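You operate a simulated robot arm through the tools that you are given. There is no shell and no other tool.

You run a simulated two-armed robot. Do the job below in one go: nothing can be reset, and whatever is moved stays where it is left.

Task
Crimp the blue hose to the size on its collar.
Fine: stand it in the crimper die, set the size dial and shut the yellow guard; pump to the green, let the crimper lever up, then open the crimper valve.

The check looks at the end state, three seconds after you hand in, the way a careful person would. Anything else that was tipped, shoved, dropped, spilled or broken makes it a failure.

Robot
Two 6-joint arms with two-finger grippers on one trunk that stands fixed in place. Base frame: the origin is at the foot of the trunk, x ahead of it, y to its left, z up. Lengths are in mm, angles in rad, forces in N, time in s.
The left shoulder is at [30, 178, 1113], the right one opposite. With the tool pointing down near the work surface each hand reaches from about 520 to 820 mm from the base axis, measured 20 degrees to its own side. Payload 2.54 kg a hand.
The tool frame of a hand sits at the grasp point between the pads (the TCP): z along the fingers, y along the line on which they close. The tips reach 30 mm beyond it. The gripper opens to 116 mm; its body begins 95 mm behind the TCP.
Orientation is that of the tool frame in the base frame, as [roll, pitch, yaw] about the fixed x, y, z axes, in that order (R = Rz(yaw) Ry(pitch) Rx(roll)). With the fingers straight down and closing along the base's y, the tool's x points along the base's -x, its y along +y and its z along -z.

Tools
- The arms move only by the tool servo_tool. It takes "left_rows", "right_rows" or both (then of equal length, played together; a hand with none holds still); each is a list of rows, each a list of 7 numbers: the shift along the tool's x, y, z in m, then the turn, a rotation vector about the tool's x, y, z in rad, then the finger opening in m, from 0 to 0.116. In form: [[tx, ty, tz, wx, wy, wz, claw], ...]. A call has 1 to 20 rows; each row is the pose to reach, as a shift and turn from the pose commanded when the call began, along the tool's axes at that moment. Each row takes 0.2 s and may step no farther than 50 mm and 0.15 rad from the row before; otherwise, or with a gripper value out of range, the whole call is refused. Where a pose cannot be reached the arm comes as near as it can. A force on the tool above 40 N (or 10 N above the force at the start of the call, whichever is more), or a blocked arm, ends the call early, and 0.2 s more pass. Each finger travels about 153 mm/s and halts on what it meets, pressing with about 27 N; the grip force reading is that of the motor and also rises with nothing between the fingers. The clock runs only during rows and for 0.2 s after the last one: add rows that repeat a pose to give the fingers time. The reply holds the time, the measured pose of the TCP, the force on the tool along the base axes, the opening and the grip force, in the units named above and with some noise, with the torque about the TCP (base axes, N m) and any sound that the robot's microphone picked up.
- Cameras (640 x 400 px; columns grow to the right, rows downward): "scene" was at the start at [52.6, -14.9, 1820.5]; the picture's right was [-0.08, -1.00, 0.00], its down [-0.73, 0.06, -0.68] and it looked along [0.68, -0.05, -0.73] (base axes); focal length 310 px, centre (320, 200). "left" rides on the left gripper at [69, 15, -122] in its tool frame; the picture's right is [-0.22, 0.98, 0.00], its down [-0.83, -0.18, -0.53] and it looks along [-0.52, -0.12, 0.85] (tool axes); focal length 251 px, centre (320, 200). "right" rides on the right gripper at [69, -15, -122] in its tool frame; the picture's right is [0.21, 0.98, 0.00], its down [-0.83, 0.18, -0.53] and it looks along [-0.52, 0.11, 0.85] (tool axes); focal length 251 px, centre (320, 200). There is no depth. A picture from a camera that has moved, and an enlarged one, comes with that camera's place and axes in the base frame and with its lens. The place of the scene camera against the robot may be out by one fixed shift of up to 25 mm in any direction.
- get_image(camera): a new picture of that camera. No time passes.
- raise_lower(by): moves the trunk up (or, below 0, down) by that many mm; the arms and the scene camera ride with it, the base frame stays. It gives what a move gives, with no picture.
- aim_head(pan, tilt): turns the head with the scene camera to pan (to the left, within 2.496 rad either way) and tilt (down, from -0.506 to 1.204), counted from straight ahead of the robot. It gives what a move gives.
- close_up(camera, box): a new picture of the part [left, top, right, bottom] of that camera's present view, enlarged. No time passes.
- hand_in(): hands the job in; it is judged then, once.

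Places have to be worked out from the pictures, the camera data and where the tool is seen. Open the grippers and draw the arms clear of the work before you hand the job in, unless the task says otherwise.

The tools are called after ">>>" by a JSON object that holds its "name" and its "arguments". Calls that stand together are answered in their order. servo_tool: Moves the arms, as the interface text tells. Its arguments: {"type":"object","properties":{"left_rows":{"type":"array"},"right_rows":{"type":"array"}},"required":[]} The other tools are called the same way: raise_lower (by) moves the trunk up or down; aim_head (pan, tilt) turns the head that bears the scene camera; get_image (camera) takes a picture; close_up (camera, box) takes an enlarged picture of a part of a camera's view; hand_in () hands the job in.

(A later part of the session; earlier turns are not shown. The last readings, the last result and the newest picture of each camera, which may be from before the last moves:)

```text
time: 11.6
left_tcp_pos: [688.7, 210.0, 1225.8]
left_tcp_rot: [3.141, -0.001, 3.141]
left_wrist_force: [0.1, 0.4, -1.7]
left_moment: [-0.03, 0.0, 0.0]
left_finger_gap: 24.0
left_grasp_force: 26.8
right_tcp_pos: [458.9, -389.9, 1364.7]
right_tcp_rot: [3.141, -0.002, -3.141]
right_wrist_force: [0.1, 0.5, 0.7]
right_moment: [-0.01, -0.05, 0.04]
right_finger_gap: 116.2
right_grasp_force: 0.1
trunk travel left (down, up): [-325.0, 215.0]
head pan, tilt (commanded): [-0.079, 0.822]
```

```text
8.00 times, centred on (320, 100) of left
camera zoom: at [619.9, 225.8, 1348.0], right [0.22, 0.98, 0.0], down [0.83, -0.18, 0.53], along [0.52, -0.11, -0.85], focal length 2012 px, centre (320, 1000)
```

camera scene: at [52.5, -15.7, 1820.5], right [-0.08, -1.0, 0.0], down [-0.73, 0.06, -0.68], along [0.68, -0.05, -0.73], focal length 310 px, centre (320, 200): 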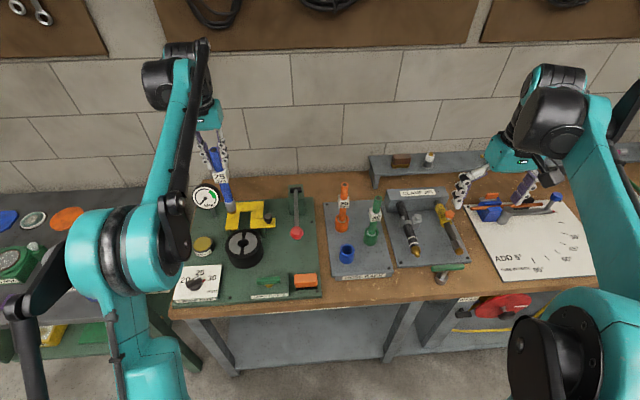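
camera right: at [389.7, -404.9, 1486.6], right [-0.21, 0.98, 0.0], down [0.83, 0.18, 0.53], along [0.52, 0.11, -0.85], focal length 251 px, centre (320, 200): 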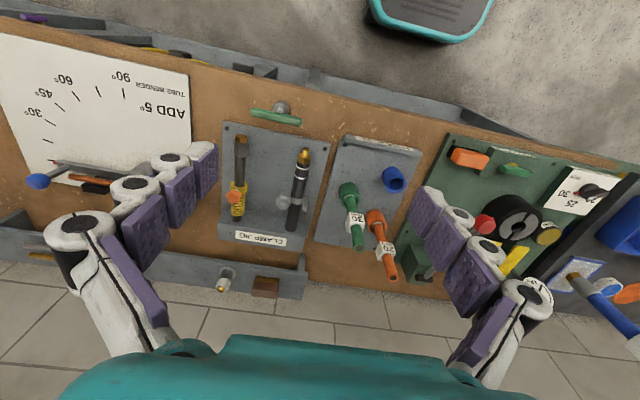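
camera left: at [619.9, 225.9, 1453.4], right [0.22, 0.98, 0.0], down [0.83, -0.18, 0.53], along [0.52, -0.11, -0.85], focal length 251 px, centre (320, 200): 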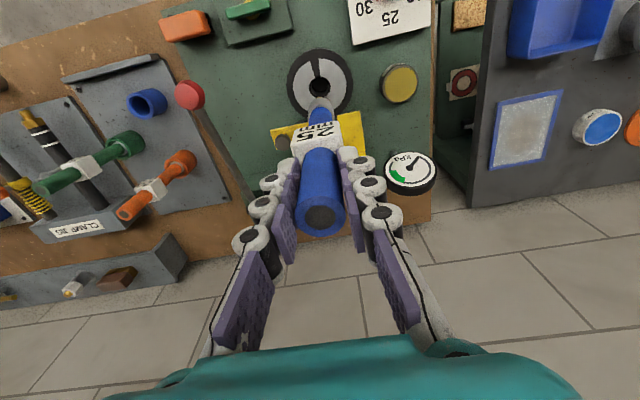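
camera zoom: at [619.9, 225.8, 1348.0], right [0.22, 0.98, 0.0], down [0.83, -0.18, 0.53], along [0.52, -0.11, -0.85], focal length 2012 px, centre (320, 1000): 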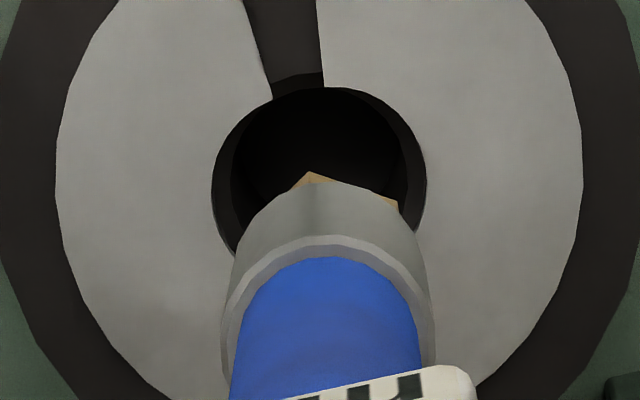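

Left view says lateral error is about 1 mm, but depth of the tip is uncertain. I'll lower another 25 mm so tip and mouth are nearly level, then compare again.

>>> {"name": "servo_tool", "arguments": {"left_rows": [[0, 0, 0.012, 0, 0, 0, 0.01], [0, 0, 0.025, 0, 0, 0, 0.01], [0, 0, 0.025, 0, 0, 0, 0.01]]}}

>>> {"name": "close_up", "arguments": {"camera": "scene", "box": [225, 210, 275, 260]}}

>>> {"name": "close_up", "arguments": {"camera": "left", "box": [295, 75, 345, 125]}}

```text
time: 12.4
left_tcp_pos: [688.1, 210.0, 1199.1]
left_tcp_rot: [-3.141, 0.0, 3.142]
left_wrist_force: [0.8, 0.3, -2.9]
left_moment: [0.03, 0.01, 0.04]
left_finger_gap: 24.0
left_grasp_force: 27.0
right_tcp_pos: [459.6, -389.3, 1365.3]
right_tcp_rot: [-3.141, -0.001, 3.14]
right_wrist_force: [0.1, 0.1, 0.8]
right_moment: [-0.03, -0.02, -0.02]
right_finger_gap: 116.2
right_grasp_force: 0.0
trunk travel left (down, up): [-325.0, 215.0]
head pan, tilt (commanded): [-0.079, 0.822]
```

```text
8.00 times, centred on (250, 235) of scene
camera zoom: at [52.9, -14.9, 1820.5], right [-0.08, -1.0, 0.0], down [-0.73, 0.06, -0.68], along [0.68, -0.05, -0.73], focal length 2476 px, centre (880, -80)
```

zoom: 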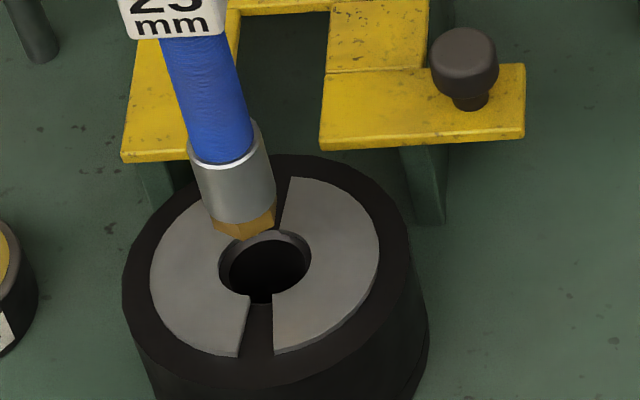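

```text
8.00 times, centred on (320, 100) of left
camera zoom: at [619.6, 225.5, 1321.6], right [0.22, 0.98, 0.0], down [0.83, -0.18, 0.53], along [0.52, -0.12, -0.85], focal length 2012 px, centre (320, 1000)
```

zoom: 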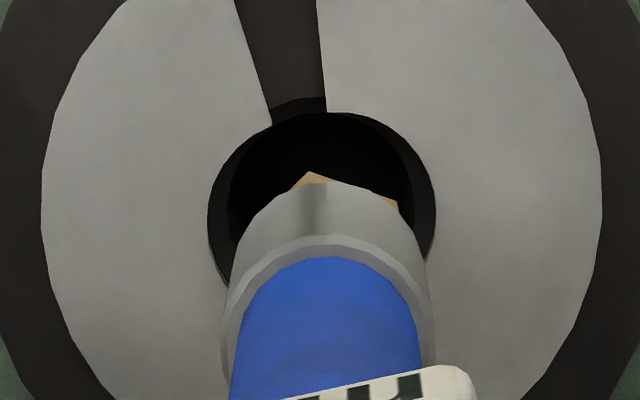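

The two views together put the ferrule about 3 mm toward the robot and 1.5 mm to the left of the hole, with the tip about 34 mm above the mouth. I'll correct that, lower 20 mm and look again.

>>> {"name": "servo_tool", "arguments": {"left_rows": [[-0.003, -0.0015, 0.0, 0, 0, 0, 0.01], [-0.003, -0.0015, 0.01, 0, 0, 0, 0.01], [-0.003, -0.0015, 0.02, 0, 0, 0, 0.01], [-0.003, -0.0015, 0.02, 0, 0, 0, 0.01]]}}

>>> {"name": "close_up", "arguments": {"camera": "scene", "box": [225, 210, 275, 260]}}

>>> {"name": "close_up", "arguments": {"camera": "left", "box": [295, 75, 345, 125]}}

```text
time: 13.4
left_tcp_pos: [690.7, 208.4, 1180.0]
left_tcp_rot: [-3.141, 0.001, 3.141]
left_wrist_force: [-0.1, -0.5, -1.6]
left_moment: [0.0, -0.03, -0.01]
left_finger_gap: 23.8
left_grasp_force: 27.2
right_tcp_pos: [460.8, -388.5, 1364.2]
right_tcp_rot: [-3.14, 0.0, 3.141]
right_wrist_force: [0.2, 0.0, 0.6]
right_moment: [-0.02, 0.03, 0.02]
right_finger_gap: 116.0
right_grasp_force: 0.1
trunk travel left (down, up): [-325.0, 215.0]
head pan, tilt (commanded): [-0.079, 0.822]
```

```text
8.00 times, centred on (250, 235) of scene
camera zoom: at [52.8, -15.0, 1820.5], right [-0.08, -1.0, 0.0], down [-0.73, 0.06, -0.68], along [0.68, -0.05, -0.73], focal length 2476 px, centre (880, -80)
```

zoom: 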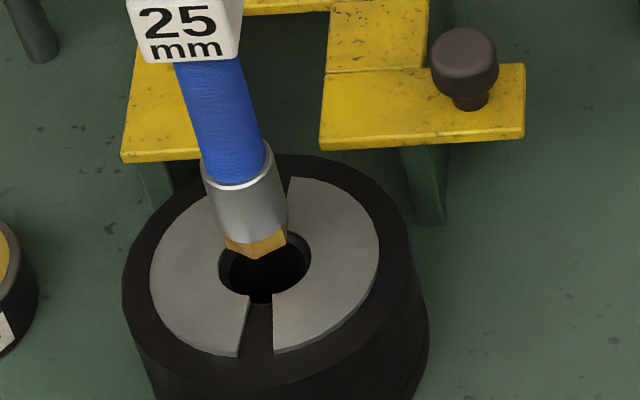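

```text
8.00 times, centred on (320, 100) of left
camera zoom: at [623.1, 224.3, 1303.0], right [0.22, 0.98, 0.0], down [0.83, -0.18, 0.53], along [0.52, -0.11, -0.85], focal length 2012 px, centre (320, 1000)
```

zoom: 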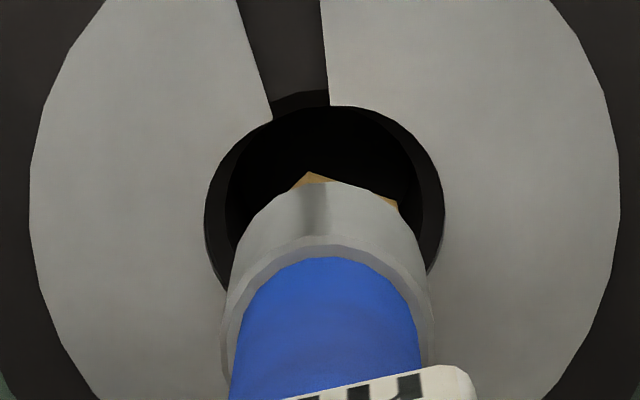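

Tip and mouth now agree within about 1 mm in both views. I'll lower the hose slowly into the die, watching the force.

>>> {"name": "servo_tool", "arguments": {"left_rows": [[0, 0, 0.008, 0, 0, 0, 0.01], [0, 0, 0.016, 0, 0, 0, 0.01], [0, 0, 0.024, 0, 0, 0, 0.01], [0, 0, 0.032, 0, 0, 0, 0.01], [0, 0, 0.04, 0, 0, 0, 0.01], [0, 0, 0.04, 0, 0, 0, 0.01]]}}

>>> {"name": "close_up", "arguments": {"camera": "scene", "box": [225, 210, 275, 260]}}

>>> {"name": "close_up", "arguments": {"camera": "left", "box": [280, 65, 360, 125]}}

```text
time: 14.8
left_tcp_pos: [690.3, 209.1, 1137.1]
left_tcp_rot: [3.141, 0.0, 3.141]
left_wrist_force: [-0.3, 0.4, -2.3]
left_moment: [-0.02, 0.02, 0.0]
left_finger_gap: 23.8
left_grasp_force: 27.1
right_tcp_pos: [460.0, -389.3, 1365.2]
right_tcp_rot: [3.141, 0.001, 3.141]
right_wrist_force: [0.1, -0.5, -0.1]
right_moment: [0.03, 0.02, 0.02]
right_finger_gap: 116.2
right_grasp_force: 0.1
trunk travel left (down, up): [-325.0, 215.0]
head pan, tilt (commanded): [-0.079, 0.822]
```

```text
8.00 times, centred on (250, 235) of scene
camera zoom: at [52.8, -14.9, 1820.5], right [-0.08, -1.0, 0.0], down [-0.73, 0.06, -0.68], along [0.68, -0.05, -0.73], focal length 2476 px, centre (880, -80)
```

zoom: 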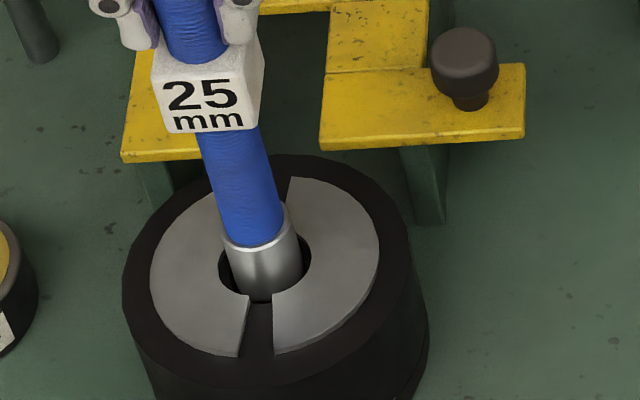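

```text
6.67 times, centred on (320, 95) of left
camera zoom: at [622.4, 224.4, 1260.4], right [0.22, 0.98, 0.0], down [0.83, -0.18, 0.53], along [0.52, -0.12, -0.85], focal length 1676 px, centre (320, 900)
```

zoom: 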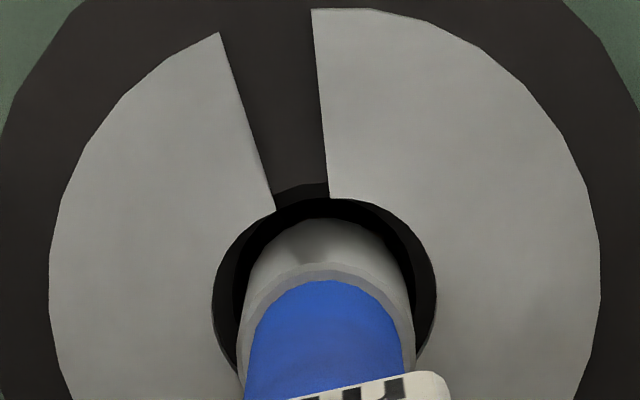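

The ferrule is entering the die freely with no force change. I'll continue down in small steps.

>>> {"name": "servo_tool", "arguments": {"left_rows": [[0, 0, 0.006, 0, 0, 0, 0.01], [0, 0, 0.012, 0, 0, 0, 0.01], [0, 0, 0.018, 0, 0, 0, 0.01], [0, 0, 0.022, 0, 0, 0, 0.01], [0, 0, 0.022, 0, 0, 0, 0.01]]}}

>>> {"name": "close_up", "arguments": {"camera": "scene", "box": [225, 210, 275, 260]}}

```text
time: 16.0
left_tcp_pos: [691.8, 209.2, 1117.0]
left_tcp_rot: [-3.14, -0.001, -3.14]
left_wrist_force: [0.1, -1.0, -1.6]
left_moment: [-0.02, 0.0, -0.01]
left_finger_gap: 24.1
left_grasp_force: 27.2
right_tcp_pos: [460.0, -389.0, 1364.9]
right_tcp_rot: [3.14, -0.001, -3.142]
right_wrist_force: [-0.5, -0.9, 0.2]
right_moment: [0.02, -0.01, -0.02]
right_finger_gap: 115.9
right_grasp_force: 0.1
trunk travel left (down, up): [-325.0, 215.0]
head pan, tilt (commanded): [-0.079, 0.822]
```

```text
8.00 times, centred on (250, 235) of scene
camera zoom: at [52.9, -14.9, 1820.5], right [-0.08, -1.0, 0.0], down [-0.73, 0.06, -0.68], along [0.68, -0.05, -0.73], focal length 2476 px, centre (880, -80)
```

zoom: 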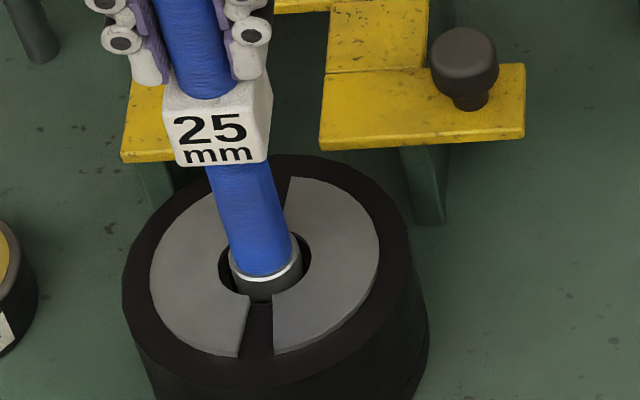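

Still free, and the ferrule is nearly all inside. I'll keep lowering in fine steps until it seats.

>>> {"name": "servo_tool", "arguments": {"left_rows": [[0, 0, 0.004, 0, 0, 0, 0.01], [0, 0, 0.008, 0, 0, 0, 0.01], [0, 0, 0.012, 0, 0, 0, 0.01], [0, 0, 0.012, 0, 0, 0, 0.01]]}}

>>> {"name": "close_up", "arguments": {"camera": "scene", "box": [225, 210, 275, 260]}}

```text
time: 17.0
left_tcp_pos: [689.8, 208.1, 1107.2]
left_tcp_rot: [3.141, 0.002, 3.141]
left_wrist_force: [2.7, 2.3, 21.9]
left_moment: [0.21, -0.69, 0.07]
left_finger_gap: 23.9
left_grasp_force: 27.0
right_tcp_pos: [457.3, -389.3, 1364.7]
right_tcp_rot: [3.14, 0.001, 3.141]
right_wrist_force: [-0.4, -0.1, -0.8]
right_moment: [0.01, -0.01, 0.02]
right_finger_gap: 115.9
right_grasp_force: 0.2
trunk travel left (down, up): [-325.0, 215.0]
head pan, tilt (commanded): [-0.079, 0.822]
```

```text
8.00 times, centred on (250, 235) of scene
camera zoom: at [50.4, -15.5, 1820.9], right [-0.08, -1.0, 0.0], down [-0.73, 0.06, -0.68], along [0.68, -0.05, -0.73], focal length 2476 px, centre (880, -80)
```

zoom: 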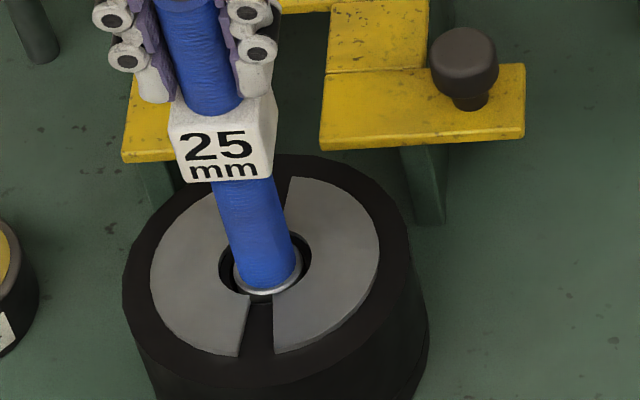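

The force rose to 22 N at TCP z 1107, so the hose has bottomed in the die. I'll ease the push slightly, then open the fingers gently and watch that it stands.

>>> {"name": "servo_tool", "arguments": {"left_rows": [[0, 0, -0.002, 0, 0, 0, 0.01], [0, 0, -0.002, 0, 0, 0, 0.024], [0, 0, -0.002, 0, 0, 0, 0.03], [0, 0, -0.002, 0, 0, 0, 0.045], [0, 0, -0.002, 0, 0, 0, 0.06], [0, 0, -0.002, 0, 0, 0, 0.06]]}}

>>> {"name": "close_up", "arguments": {"camera": "scene", "box": [200, 160, 290, 270]}}

>>> {"name": "get_image", "arguments": {"camera": "left"}}

```text
time: 18.4
left_tcp_pos: [690.6, 209.9, 1106.2]
left_tcp_rot: [-3.141, 0.001, -3.14]
left_wrist_force: [-0.9, 0.1, 0.5]
left_moment: [0.0, 0.0, -0.03]
left_finger_gap: 60.0
left_grasp_force: 0.1
right_tcp_pos: [459.6, -389.8, 1363.8]
right_tcp_rot: [-3.141, -0.001, -3.141]
right_wrist_force: [0.5, 0.5, 0.6]
right_moment: [0.02, 0.0, -0.01]
right_finger_gap: 115.9
right_grasp_force: 0.1
trunk travel left (down, up): [-325.0, 215.0]
head pan, tilt (commanded): [-0.079, 0.822]
```

```text
3.64 times, centred on (245, 215) of scene
camera zoom: at [52.9, -14.9, 1820.5], right [-0.08, -1.0, 0.0], down [-0.73, 0.06, -0.68], along [0.68, -0.05, -0.73], focal length 1126 px, centre (593, 146)
```

zoom: 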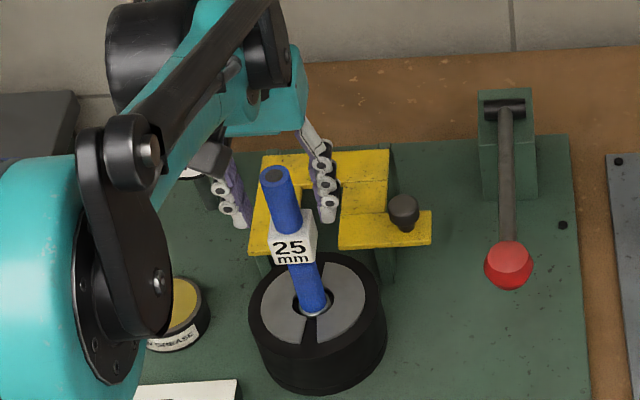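

```text
taken
camera left: at [621.9, 225.0, 1229.0], right [0.22, 0.98, 0.0], down [0.83, -0.18, 0.53], along [0.52, -0.11, -0.85], focal length 251 px, centre (320, 200)
```

left: 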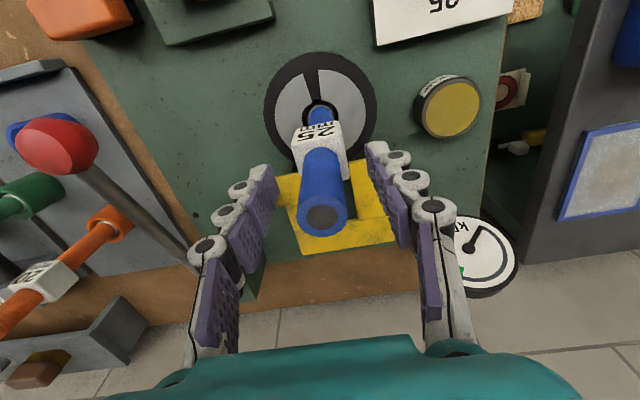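

The hose stands by itself in the die. I'll raise the left hand straight up clear of it.

>>> {"name": "servo_tool", "arguments": {"left_rows": [[0, 0, -0.025, 0, 0, 0, 0.06], [0, 0, -0.06, 0, 0, 0, 0.06], [0, 0, -0.1, 0, 0, 0, 0.06], [0, 0, -0.14, 0, 0, 0, 0.06], [0, 0, -0.14, 0, 0, 0, 0.06]]}}

>>> {"name": "get_image", "arguments": {"camera": "left"}}

>>> {"name": "close_up", "arguments": {"camera": "scene", "box": [200, 160, 290, 270]}}

```text
time: 19.6
left_tcp_pos: [690.7, 210.0, 1247.5]
left_tcp_rot: [3.141, 0.002, -3.141]
left_wrist_force: [0.0, -0.1, 0.5]
left_moment: [0.01, 0.06, -0.01]
left_finger_gap: 60.2
left_grasp_force: 0.1
right_tcp_pos: [460.9, -389.1, 1363.1]
right_tcp_rot: [-3.141, 0.0, 3.141]
right_wrist_force: [-0.5, -0.1, -0.6]
right_moment: [-0.04, 0.02, 0.0]
right_finger_gap: 116.1
right_grasp_force: 0.0
trunk travel left (down, up): [-325.0, 215.0]
head pan, tilt (commanded): [-0.079, 0.822]
```

```text
taken
camera left: at [622.7, 226.5, 1371.3], right [0.22, 0.98, 0.0], down [0.83, -0.18, 0.53], along [0.52, -0.12, -0.85], focal length 251 px, centre (320, 200)
```

left: 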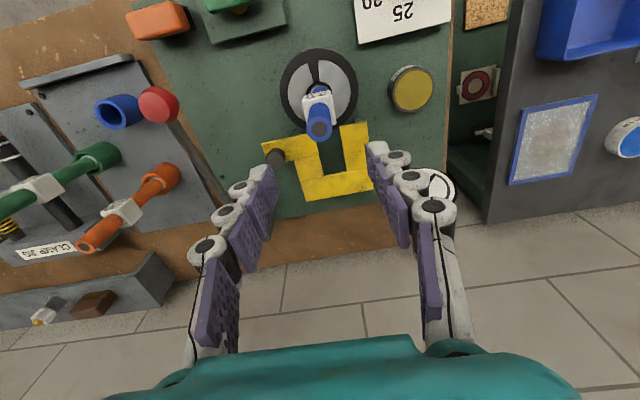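

```text
3.64 times, centred on (245, 215) of scene
camera zoom: at [53.5, -14.8, 1820.5], right [-0.08, -1.0, 0.0], down [-0.73, 0.06, -0.68], along [0.68, -0.05, -0.73], focal length 1126 px, centre (593, 146)
```

zoom: 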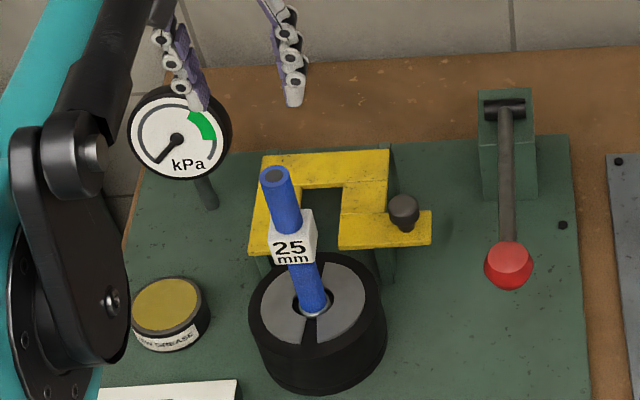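

The hose stays upright and the hand is clear. Next is the dial, so I'll move the left hand to above it for a closer look.

>>> {"name": "servo_tool", "arguments": {"left_rows": [[0.026, 0.03, 0.01, 0, 0, 0, 0.06], [0.052, 0.06, 0.03, 0, 0, 0, 0.06], [0.08, 0.09, 0.05, 0, 0, 0, 0.06], [0.105, 0.12, 0.075, 0, 0, 0, 0.06], [0.129, 0.15, 0.1, 0, 0, 0, 0.06], [0.129, 0.15, 0.1, 0, 0, 0, 0.06]]}}

>>> {"name": "get_image", "arguments": {"camera": "left"}}

>>> {"name": "close_up", "arguments": {"camera": "left", "box": [260, 40, 380, 140]}}

```text
time: 21.0
left_tcp_pos: [563.4, 358.7, 1145.5]
left_tcp_rot: [3.141, 0.001, -3.142]
left_wrist_force: [-0.4, -0.4, -1.1]
left_moment: [-0.02, -0.04, 0.01]
left_finger_gap: 60.2
left_grasp_force: 0.1
right_tcp_pos: [459.7, -390.2, 1363.5]
right_tcp_rot: [-3.141, 0.0, -3.141]
right_wrist_force: [-0.3, -0.5, -0.2]
right_moment: [0.01, -0.01, -0.03]
right_finger_gap: 115.8
right_grasp_force: 0.0
trunk travel left (down, up): [-325.0, 215.0]
head pan, tilt (commanded): [-0.079, 0.822]
```

```text
taken
camera left: at [495.7, 373.8, 1268.6], right [0.22, 0.98, 0.0], down [0.83, -0.18, 0.53], along [0.52, -0.11, -0.85], focal length 251 px, centre (320, 200)
```

left: 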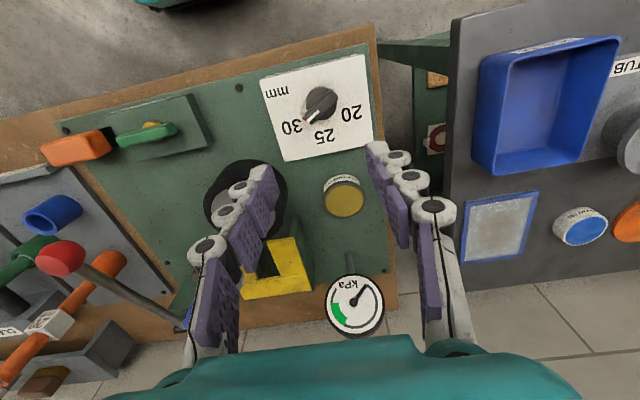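

```text
4.00 times, centred on (320, 90) of left
camera zoom: at [495.7, 373.8, 1268.6], right [0.22, 0.98, 0.0], down [0.83, -0.18, 0.53], along [0.52, -0.11, -0.85], focal length 1006 px, centre (320, 640)
```

zoom: 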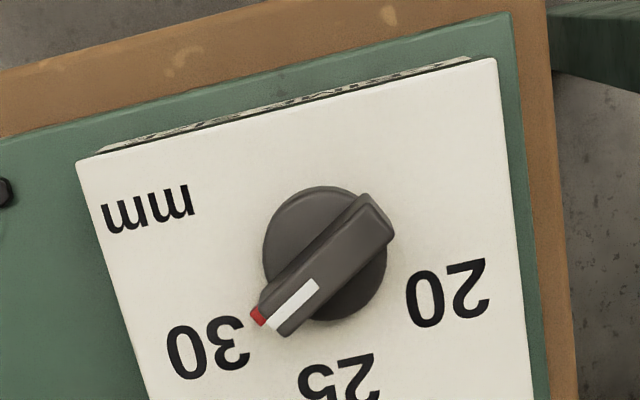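

The dial axis is at about [563, 360.5], with its bar pointing 59° right of straight ahead, at 30. I'll turn the left hand by 59° so the fingers straddle the bar, then check from above.

>>> {"name": "servo_tool", "arguments": {"left_rows": [[0, 0.001, 0.02, 0, 0, 0.145, 0.06], [0, 0.0018, 0.04, 0, 0, 0.29, 0.06], [0, 0.0018, 0.06, 0, 0, 0.435, 0.06], [0, 0.0018, 0.08, 0, 0, 0.58, 0.06], [0, 0.0018, 0.1, 0, 0, 0.725, 0.06], [0, 0.0018, 0.12, 0, 0, 0.87, 0.05], [0, 0.0018, 0.13, 0, 0, 1.02, 0.05], [0, 0.0018, 0.13, 0, 0, 1.03, 0.05], [0, 0.0018, 0.13, 0, 0, 1.03, 0.05]]}}

>>> {"name": "get_image", "arguments": {"camera": "left"}}

>>> {"name": "close_up", "arguments": {"camera": "scene", "box": [150, 200, 270, 310]}}

```text
time: 23.0
left_tcp_pos: [560.9, 361.3, 1015.6]
left_tcp_rot: [-3.141, 0.001, 2.109]
left_wrist_force: [0.5, 0.8, 0.3]
left_moment: [0.01, 0.03, -0.01]
left_finger_gap: 49.9
left_grasp_force: 0.0
right_tcp_pos: [458.9, -390.0, 1365.0]
right_tcp_rot: [3.14, 0.001, 3.141]
right_wrist_force: [-0.4, 0.4, 0.5]
right_moment: [0.03, 0.01, 0.04]
right_finger_gap: 116.0
right_grasp_force: 0.0
trunk travel left (down, up): [-325.0, 215.0]
head pan, tilt (commanded): [-0.079, 0.822]
```

```text
taken
camera left: at [539.5, 427.8, 1138.8], right [0.95, 0.32, 0.0], down [0.27, -0.8, 0.53], along [0.17, -0.51, -0.85], focal length 251 px, centre (320, 200)
```

left: 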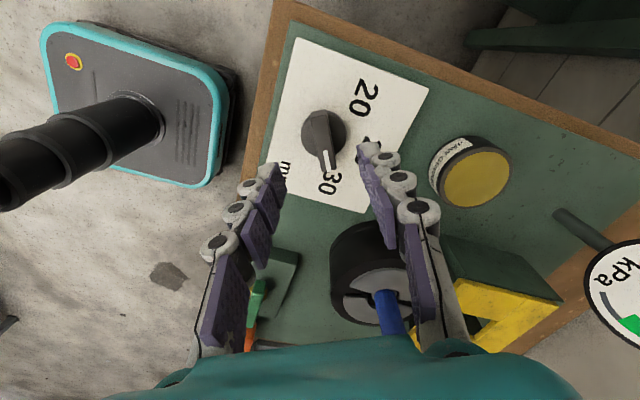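

```text
3.64 times, centred on (210, 255) of scene
camera zoom: at [52.7, -14.9, 1820.5], right [-0.08, -1.0, 0.0], down [-0.73, 0.06, -0.68], along [0.68, -0.05, -0.73], focal length 1126 px, centre (720, 0)
```

zoom: 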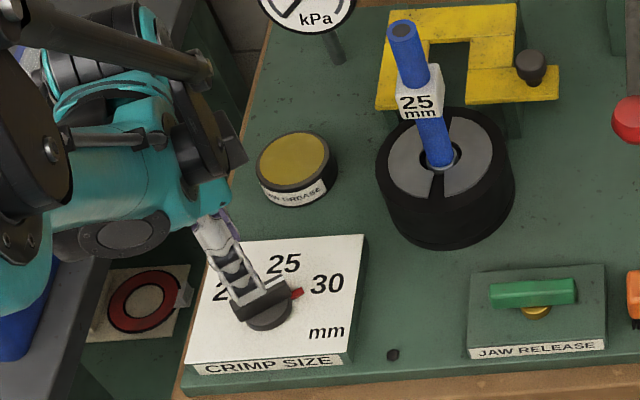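

The hand is turned. I'll zoom in to check that the bar lies centred and parallel between the fingers.

>>> {"name": "close_up", "arguments": {"camera": "left", "box": [270, 90, 380, 200]}}

```text
3.64 times, centred on (325, 145) of left
camera zoom: at [539.5, 427.8, 1138.8], right [0.95, 0.32, 0.0], down [0.27, -0.8, 0.53], along [0.17, -0.51, -0.85], focal length 914 px, centre (302, 400)
```

zoom: 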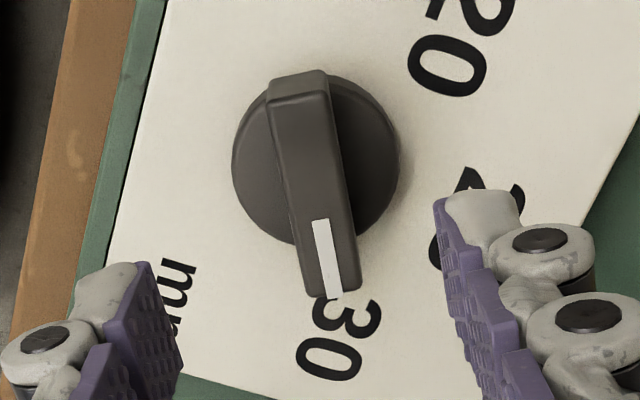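

The bar is parallel to within 2° and about 2.5 mm off-centre. I'll correct that and descend until the tips are just beside the bar.

>>> {"name": "servo_tool", "arguments": {"left_rows": [[0, 0.0025, 0.02, 0, 0, -0.02, 0.05], [0, 0.0025, 0.04, 0, 0, -0.02, 0.05], [0, 0.0025, 0.058, 0, 0, -0.02, 0.05], [0, 0.0025, 0.058, 0, 0, -0.02, 0.05]]}}

>>> {"name": "close_up", "arguments": {"camera": "left", "box": [240, 90, 400, 240]}}

>>> {"name": "close_up", "arguments": {"camera": "scene", "box": [170, 250, 250, 310]}}

```text
time: 24.0
left_tcp_pos: [563.6, 362.0, 957.9]
left_tcp_rot: [3.141, -0.001, 2.13]
left_wrist_force: [0.3, -0.1, 0.5]
left_moment: [-0.02, -0.01, -0.04]
left_finger_gap: 50.0
left_grasp_force: 0.1
right_tcp_pos: [459.3, -388.8, 1364.7]
right_tcp_rot: [-3.141, 0.001, -3.141]
right_wrist_force: [0.0, -0.4, -0.6]
right_moment: [-0.01, -0.01, 0.0]
right_finger_gap: 116.3
right_grasp_force: 0.0
trunk travel left (down, up): [-325.0, 215.0]
head pan, tilt (commanded): [-0.079, 0.822]
```

```text
2.67 times, centred on (320, 165) of left
camera zoom: at [540.7, 429.6, 1080.5], right [0.94, 0.34, 0.0], down [0.29, -0.8, 0.53], along [0.18, -0.5, -0.85], focal length 670 px, centre (320, 293)
```

zoom: 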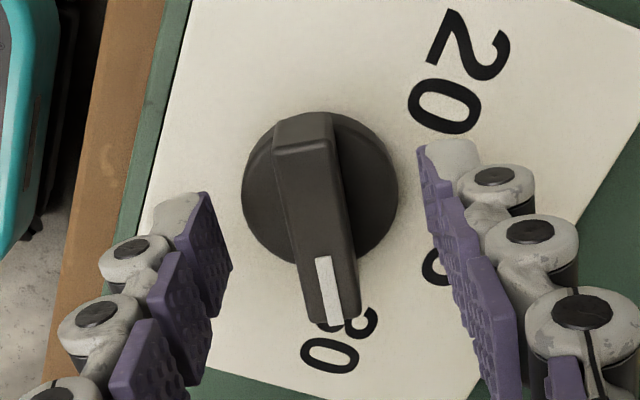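

```text
6.67 times, centred on (210, 280) of scene
camera zoom: at [52.3, -15.1, 1820.6], right [-0.08, -1.0, 0.0], down [-0.73, 0.06, -0.68], along [0.68, -0.05, -0.73], focal length 2064 px, centre (1053, -333)
```

zoom: 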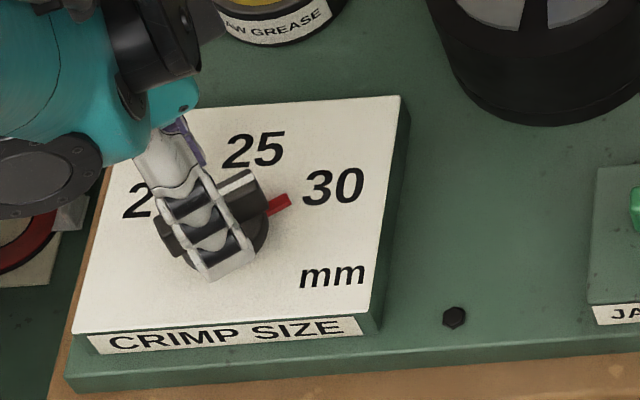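

The fingers straddle the bar evenly. I'll lower the last bit slowly, watching for contact with the dial face.

>>> {"name": "servo_tool", "arguments": {"left_rows": [[0, 0, 0.003, 0, 0, 0, 0.05], [0, 0, 0.006, 0, 0, 0, 0.05], [0, 0, 0.009, 0, 0, 0, 0.05], [0, 0, 0.009, 0, 0, 0, 0.05]]}}

>>> {"name": "close_up", "arguments": {"camera": "scene", "box": [185, 260, 235, 300]}}

>>> {"name": "close_up", "arguments": {"camera": "left", "box": [240, 90, 400, 240]}}

```text
time: 25.0
left_tcp_pos: [564.3, 364.8, 948.3]
left_tcp_rot: [3.141, -0.001, 2.131]
left_wrist_force: [-0.4, 0.1, -0.3]
left_moment: [0.04, -0.03, 0.0]
left_finger_gap: 50.0
left_grasp_force: 0.0
right_tcp_pos: [459.4, -389.3, 1364.3]
right_tcp_rot: [-3.141, 0.001, 3.141]
right_wrist_force: [0.0, 0.7, 0.5]
right_moment: [-0.02, 0.0, 0.03]
right_finger_gap: 115.8
right_grasp_force: 0.2
trunk travel left (down, up): [-325.0, 215.0]
head pan, tilt (commanded): [-0.079, 0.822]
```

```text
10.00 times, centred on (210, 280) of scene
camera zoom: at [52.5, -15.0, 1820.5], right [-0.08, -1.0, 0.0], down [-0.73, 0.06, -0.68], along [0.68, -0.05, -0.73], focal length 3096 px, centre (1420, -600)
```

zoom: 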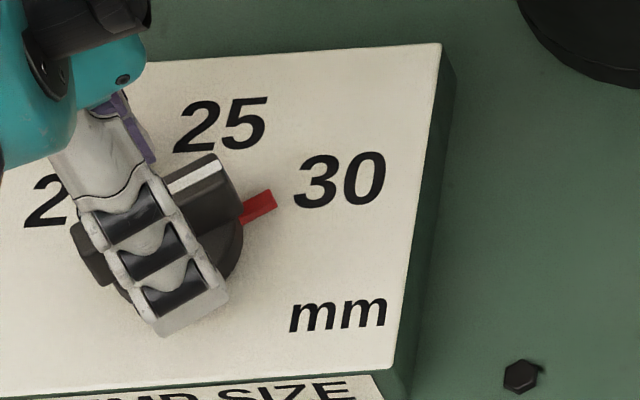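

```text
2.67 times, centred on (320, 165) of left
camera zoom: at [540.5, 430.1, 1071.8], right [0.94, 0.34, 0.0], down [0.29, -0.8, 0.53], along [0.18, -0.5, -0.85], focal length 670 px, centre (320, 293)
```

zoom: 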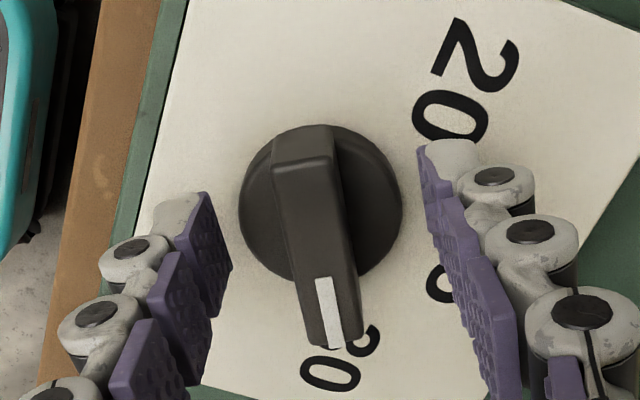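

No contact so far, with the tips about 14 mm below the bar top. I'll close on the bar and check the gap reading.

>>> {"name": "servo_tool", "arguments": {"left_rows": [[0, 0, 0, 0, 0, 0, 0.035], [0, 0, 0, 0, 0, 0, 0.02], [0, 0, 0, 0, 0, 0, 0.01], [0, 0, 0, 0, 0, 0, 0.005], [0, 0, 0, 0, 0, 0, 0.005]]}}

>>> {"name": "close_up", "arguments": {"camera": "left", "box": [240, 90, 400, 240]}}

>>> {"name": "close_up", "arguments": {"camera": "scene", "box": [185, 260, 235, 300]}}

```text
time: 26.2
left_tcp_pos: [564.2, 363.3, 947.9]
left_tcp_rot: [-3.139, 0.0, 2.131]
left_wrist_force: [-9.7, -6.1, -10.8]
left_moment: [-0.25, 0.26, -0.13]
left_finger_gap: 13.7
left_grasp_force: 39.9
right_tcp_pos: [459.1, -389.8, 1364.5]
right_tcp_rot: [3.14, 0.0, -3.141]
right_wrist_force: [-0.4, -0.5, 0.1]
right_moment: [-0.01, -0.01, 0.0]
right_finger_gap: 115.9
right_grasp_force: 0.0
trunk travel left (down, up): [-325.0, 215.0]
head pan, tilt (commanded): [-0.079, 0.822]
```

```text
2.67 times, centred on (320, 165) of left
camera zoom: at [540.1, 429.7, 1071.7], right [0.94, 0.34, 0.0], down [0.29, -0.8, 0.53], along [0.18, -0.5, -0.85], focal length 670 px, centre (320, 293)
```

zoom: 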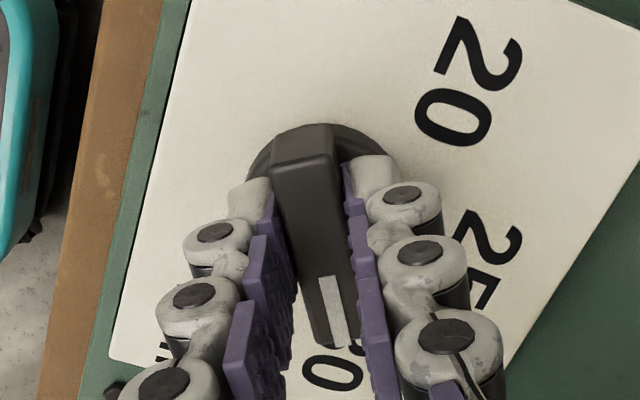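

```text
10.00 times, centred on (210, 280) of scene
camera zoom: at [52.3, -15.3, 1820.5], right [-0.08, -1.0, 0.0], down [-0.73, 0.06, -0.68], along [0.68, -0.05, -0.73], focal length 3096 px, centre (1420, -600)
```

zoom: 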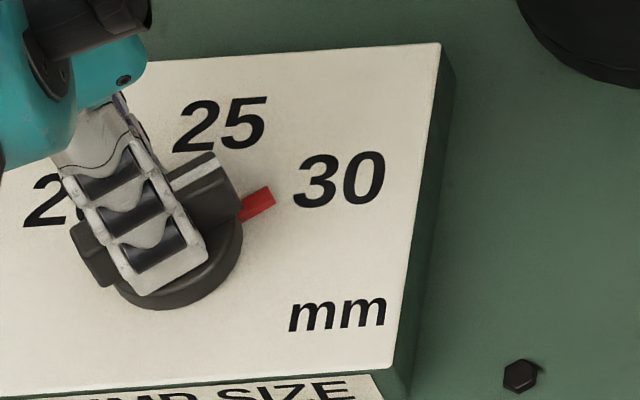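

The bar is gripped at 13.7 mm, with a small sideways load showing I'm about 1.5 mm off-axis. I'll ease that and turn the dial counter-clockwise from above toward 25.

>>> {"name": "servo_tool", "arguments": {"left_rows": [[0, -0.0015, 0, 0, 0, 0, 0.005], [0, -0.0015, 0, 0, 0, -0.12, 0.005], [0, -0.0015, 0, 0, 0, -0.25, 0.005], [0, -0.0015, 0, 0, 0, -0.38, 0.005], [0, -0.0015, 0, 0, 0, -0.51, 0.005], [0, -0.0015, 0, 0, 0, -0.51, 0.005]]}}

>>> {"name": "close_up", "arguments": {"camera": "scene", "box": [185, 260, 235, 300]}}

>>> {"name": "close_up", "arguments": {"camera": "left", "box": [240, 90, 400, 240]}}

```text
time: 27.5
left_tcp_pos: [562.2, 362.1, 949.1]
left_tcp_rot: [-3.139, -0.001, 2.64]
left_wrist_force: [-2.2, -6.5, -10.4]
left_moment: [0.07, 0.24, -0.01]
left_finger_gap: 13.5
left_grasp_force: 40.3
right_tcp_pos: [460.2, -390.2, 1364.5]
right_tcp_rot: [3.141, -0.001, 3.141]
right_wrist_force: [0.1, 0.3, 1.0]
right_moment: [-0.01, -0.02, 0.01]
right_finger_gap: 116.0
right_grasp_force: 0.2
trunk travel left (down, up): [-325.0, 215.0]
head pan, tilt (commanded): [-0.079, 0.822]
stopped in row 6 (left hand): the force on the tool passed its limit at 40 N (the readings are from after the stop); the commanded pose is now the measured one
```

```text
10.00 times, centred on (210, 280) of scene
camera zoom: at [53.8, -14.6, 1820.7], right [-0.08, -1.0, 0.0], down [-0.73, 0.06, -0.68], along [0.68, -0.05, -0.73], focal length 3096 px, centre (1420, -600)
```

zoom: 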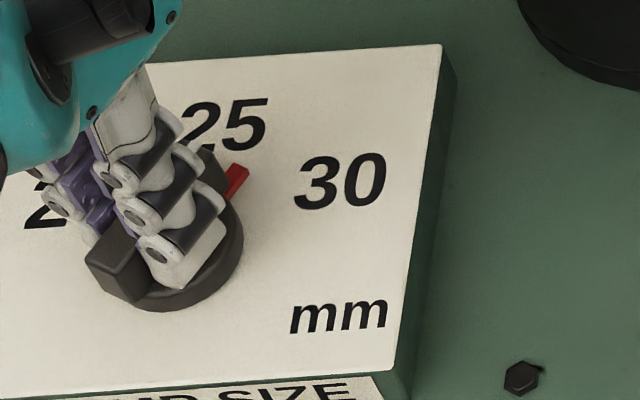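

```text
2.67 times, centred on (320, 165) of left
camera zoom: at [510.0, 408.7, 1072.1], right [0.66, 0.75, 0.0], down [0.64, -0.55, 0.53], along [0.4, -0.35, -0.85], focal length 670 px, centre (320, 293)
```

zoom: 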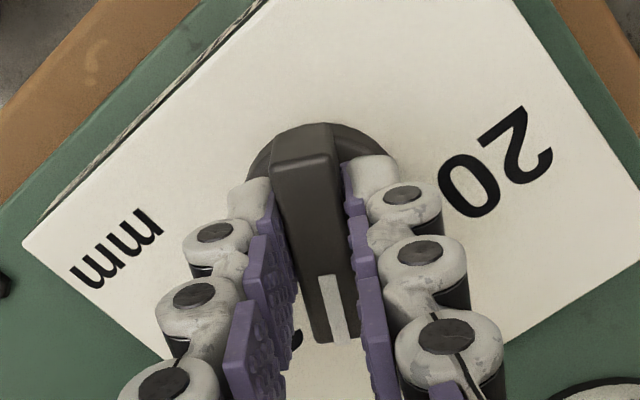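

The dial follows the hand, now about half way. The force limit tripped, so I'll relieve the side load slightly and continue turning in smaller steps.

>>> {"name": "servo_tool", "arguments": {"left_rows": [[0, -0.001, 0, 0, 0, 0, 0.005], [0, -0.001, 0, 0, 0, -0.06, 0.005], [0, -0.001, 0, 0, 0, -0.12, 0.005], [0, -0.001, 0, 0, 0, -0.18, 0.005], [0, -0.001, 0, 0, 0, -0.24, 0.005]]}}

>>> {"name": "close_up", "arguments": {"camera": "scene", "box": [185, 260, 235, 300]}}

```text
time: 28.7
left_tcp_pos: [561.4, 360.5, 949.9]
left_tcp_rot: [-3.14, -0.001, 2.882]
left_wrist_force: [0.3, -3.0, -8.4]
left_moment: [-0.19, -0.22, 0.0]
left_finger_gap: 13.7
left_grasp_force: 39.9
right_tcp_pos: [461.3, -388.4, 1363.7]
right_tcp_rot: [3.141, 0.0, 3.14]
right_wrist_force: [-0.4, -0.5, -0.1]
right_moment: [-0.01, -0.02, -0.01]
right_finger_gap: 115.8
right_grasp_force: 0.0
trunk travel left (down, up): [-325.0, 215.0]
head pan, tilt (commanded): [-0.079, 0.822]
```

```text
10.00 times, centred on (210, 280) of scene
camera zoom: at [53.7, -14.7, 1820.5], right [-0.08, -1.0, 0.0], down [-0.73, 0.06, -0.68], along [0.68, -0.05, -0.73], focal length 3096 px, centre (1420, -600)
```

zoom: 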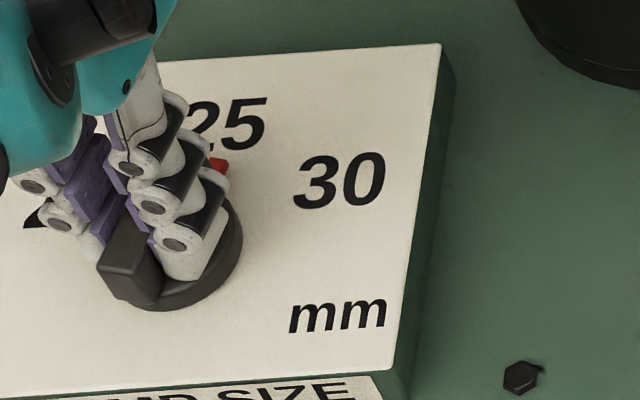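

Forces are low and the pointer is approaching 25. I'll finish the turn to straight ahead.

>>> {"name": "servo_tool", "arguments": {"left_rows": [[0, -0.0003, 0, 0, 0, -0.06, 0.005], [0, -0.0005, 0, 0, 0, -0.12, 0.005], [0, -0.0005, 0, 0, 0, -0.18, 0.005], [0, -0.0005, 0, 0, 0, -0.24, 0.005], [0, -0.0005, 0, 0, 0, -0.26, 0.005], [0, -0.0005, 0, 0, 0, -0.26, 0.005]]}}

>>> {"name": "close_up", "arguments": {"camera": "scene", "box": [185, 260, 235, 300]}}

>>> {"name": "close_up", "arguments": {"camera": "left", "box": [240, 90, 400, 240]}}

```text
time: 30.1
left_tcp_pos: [561.3, 359.6, 949.4]
left_tcp_rot: [-3.14, -0.001, -3.141]
left_wrist_force: [2.6, -4.3, -0.3]
left_moment: [-0.15, -0.25, -0.06]
left_finger_gap: 13.6
left_grasp_force: 39.7
right_tcp_pos: [459.1, -390.1, 1363.5]
right_tcp_rot: [3.141, 0.0, -3.141]
right_wrist_force: [-0.6, -0.7, -0.2]
right_moment: [-0.02, -0.02, 0.04]
right_finger_gap: 116.4
right_grasp_force: 0.0
trunk travel left (down, up): [-325.0, 215.0]
head pan, tilt (commanded): [-0.079, 0.822]
```

```text
10.00 times, centred on (210, 280) of scene
camera zoom: at [53.1, -15.8, 1820.6], right [-0.08, -1.0, 0.0], down [-0.73, 0.06, -0.68], along [0.68, -0.05, -0.73], focal length 3096 px, centre (1420, -600)
```

zoom: 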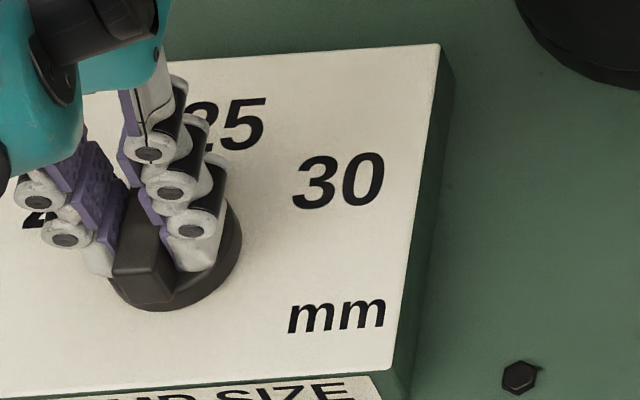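

```text
2.67 times, centred on (320, 165) of left
camera zoom: at [493.6, 375.6, 1072.2], right [0.22, 0.98, 0.0], down [0.83, -0.18, 0.53], along [0.52, -0.12, -0.85], focal length 670 px, centre (320, 293)
```

zoom: 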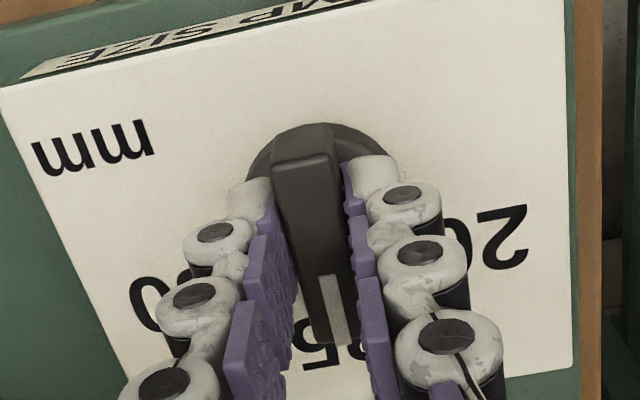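

The pointer sits in line with 25. I'll open, rise and inspect it from above.

>>> {"name": "servo_tool", "arguments": {"left_rows": [[0, 0, 0, 0, 0, 0, 0.02], [0, 0, 0, 0, 0, 0, 0.05], [0, 0, 0, 0, 0, 0, 0.06], [0, 0, -0.03, 0, 0, 0, 0.06], [0, 0, -0.075, 0, 0, 0, 0.06], [0, 0, -0.12, 0, 0, 0, 0.06], [0.0, 0, -0.16, 0, 0, 0, 0.06], [0, 0, -0.2, 0, 0, 0, 0.06], [0, 0, -0.2, 0, 0, 0, 0.06]]}}

>>> {"name": "close_up", "arguments": {"camera": "left", "box": [260, 40, 380, 140]}}

>>> {"name": "close_up", "arguments": {"camera": "scene", "box": [170, 250, 250, 310]}}

```text
time: 32.1
left_tcp_pos: [564.7, 364.6, 1150.6]
left_tcp_rot: [-3.139, -0.002, 3.14]
left_wrist_force: [0.8, 0.1, 0.3]
left_moment: [0.0, 0.01, 0.01]
left_finger_gap: 59.9
left_grasp_force: 0.1
right_tcp_pos: [460.9, -389.9, 1364.4]
right_tcp_rot: [-3.141, 0.001, 3.141]
right_wrist_force: [1.0, 0.8, 1.5]
right_moment: [-0.03, -0.01, -0.02]
right_finger_gap: 115.8
right_grasp_force: 0.0
trunk travel left (down, up): [-325.0, 215.0]
head pan, tilt (commanded): [-0.079, 0.822]
```

```text
4.00 times, centred on (320, 90) of left
camera zoom: at [495.7, 380.4, 1273.4], right [0.22, 0.98, 0.0], down [0.83, -0.18, 0.53], along [0.52, -0.12, -0.85], focal length 1006 px, centre (320, 640)
```

zoom: 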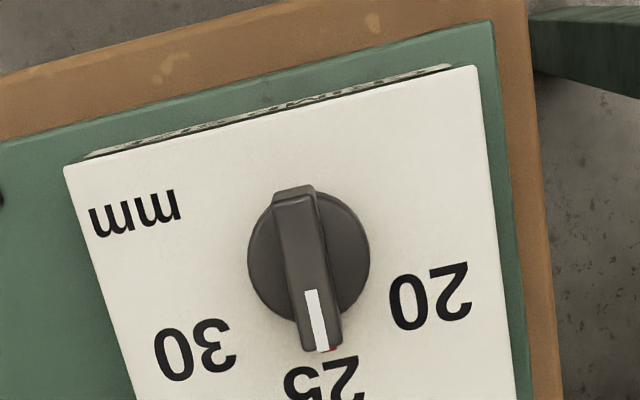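

```text
6.67 times, centred on (210, 280) of scene
camera zoom: at [53.5, -14.3, 1820.5], right [-0.08, -1.0, 0.0], down [-0.73, 0.06, -0.68], along [0.68, -0.05, -0.73], focal length 2064 px, centre (1053, -333)
```

zoom: 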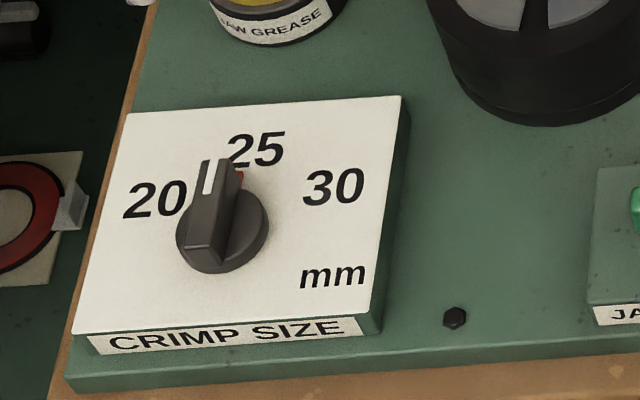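

The pointer is near 25, but I'd like to measure its angle against the printed numbers more exactly.

>>> {"name": "close_up", "arguments": {"camera": "left", "box": [270, 70, 370, 150]}}

>>> {"name": "close_up", "arguments": {"camera": "scene", "box": [180, 260, 230, 300]}}

```text
5.00 times, centred on (320, 110) of left
camera zoom: at [495.7, 380.4, 1273.4], right [0.22, 0.98, 0.0], down [0.83, -0.18, 0.53], along [0.52, -0.12, -0.85], focal length 1257 px, centre (320, 650)
```

zoom: 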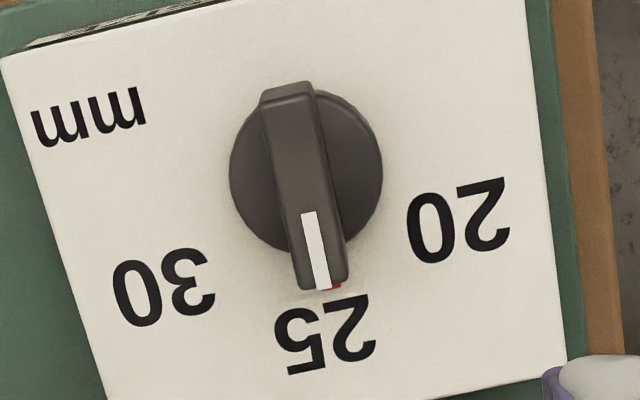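

```text
10.00 times, centred on (205, 280) of scene
camera zoom: at [53.5, -14.3, 1820.5], right [-0.08, -1.0, 0.0], down [-0.73, 0.06, -0.68], along [0.68, -0.05, -0.73], focal length 3096 px, centre (1470, -600)
```

zoom: 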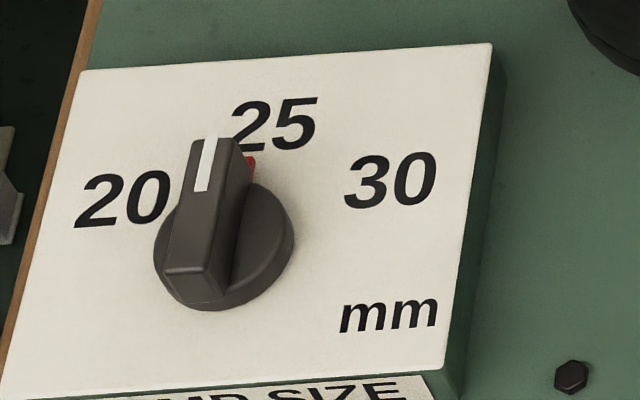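

Measured against the print, the pointer is within a few degrees of 25, so the dial is set. Next is the guard: I'll rise, then move the left hand over the guard knob, passing well above the hose.

>>> {"name": "servo_tool", "arguments": {"left_rows": [[0, 0, -0.045, 0, 0, 0, 0.06], [0, -0.01, -0.085, 0, 0, 0, 0.06], [-0.03, -0.04, -0.09, 0, 0, 0, 0.06], [-0.06, -0.075, -0.09, 0, 0, 0, 0.06], [-0.09, -0.11, -0.09, 0, 0, 0, 0.06], [-0.12, -0.145, -0.09, 0, 0, 0, 0.06], [-0.15, -0.18, -0.09, 0, 0, 0, 0.06], [-0.18, -0.215, -0.09, 0, 0, 0, 0.06], [-0.19, -0.24, -0.09, 0, 0, 0, 0.06], [-0.19, -0.24, -0.09, 0, 0, 0, 0.06]]}}

>>> {"name": "get_image", "arguments": {"camera": "left"}}

>>> {"name": "get_image", "arguments": {"camera": "scene"}}

```text
time: 34.3
left_tcp_pos: [751.7, 123.6, 1241.0]
left_tcp_rot: [-3.139, -0.002, 3.141]
left_wrist_force: [0.3, 0.0, 0.9]
left_moment: [-0.01, -0.04, 0.0]
left_finger_gap: 60.1
left_grasp_force: 0.1
right_tcp_pos: [459.7, -388.6, 1364.6]
right_tcp_rot: [3.141, -0.001, 3.141]
right_wrist_force: [-0.4, -0.5, 0.3]
right_moment: [-0.04, 0.0, -0.01]
right_finger_gap: 116.0
right_grasp_force: 0.0
trunk travel left (down, up): [-325.0, 215.0]
head pan, tilt (commanded): [-0.079, 0.822]
```

```text
taken
camera left: at [683.8, 139.1, 1364.8], right [0.22, 0.98, 0.0], down [0.83, -0.18, 0.53], along [0.52, -0.12, -0.85], focal length 251 px, centre (320, 200)
```

left: 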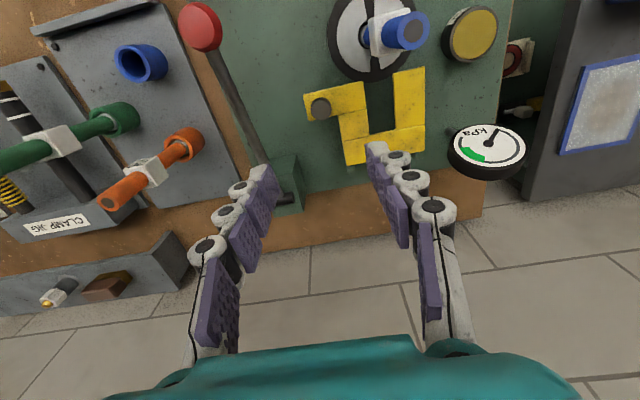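

```text
taken
camera scene: at [52.5, -14.2, 1820.6], right [-0.08, -1.0, 0.0], down [-0.73, 0.06, -0.68], along [0.68, -0.05, -0.73], focal length 310 px, centre (320, 200)
```

scene: 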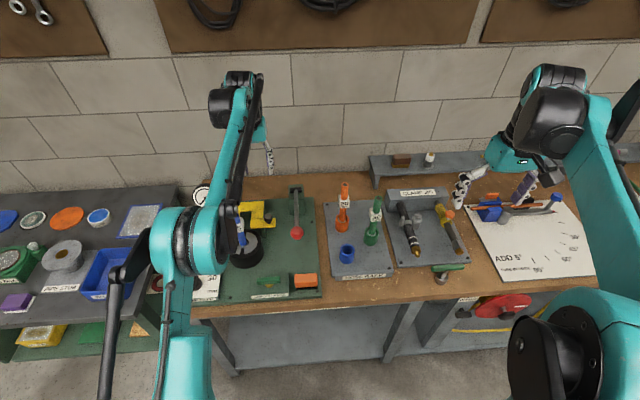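

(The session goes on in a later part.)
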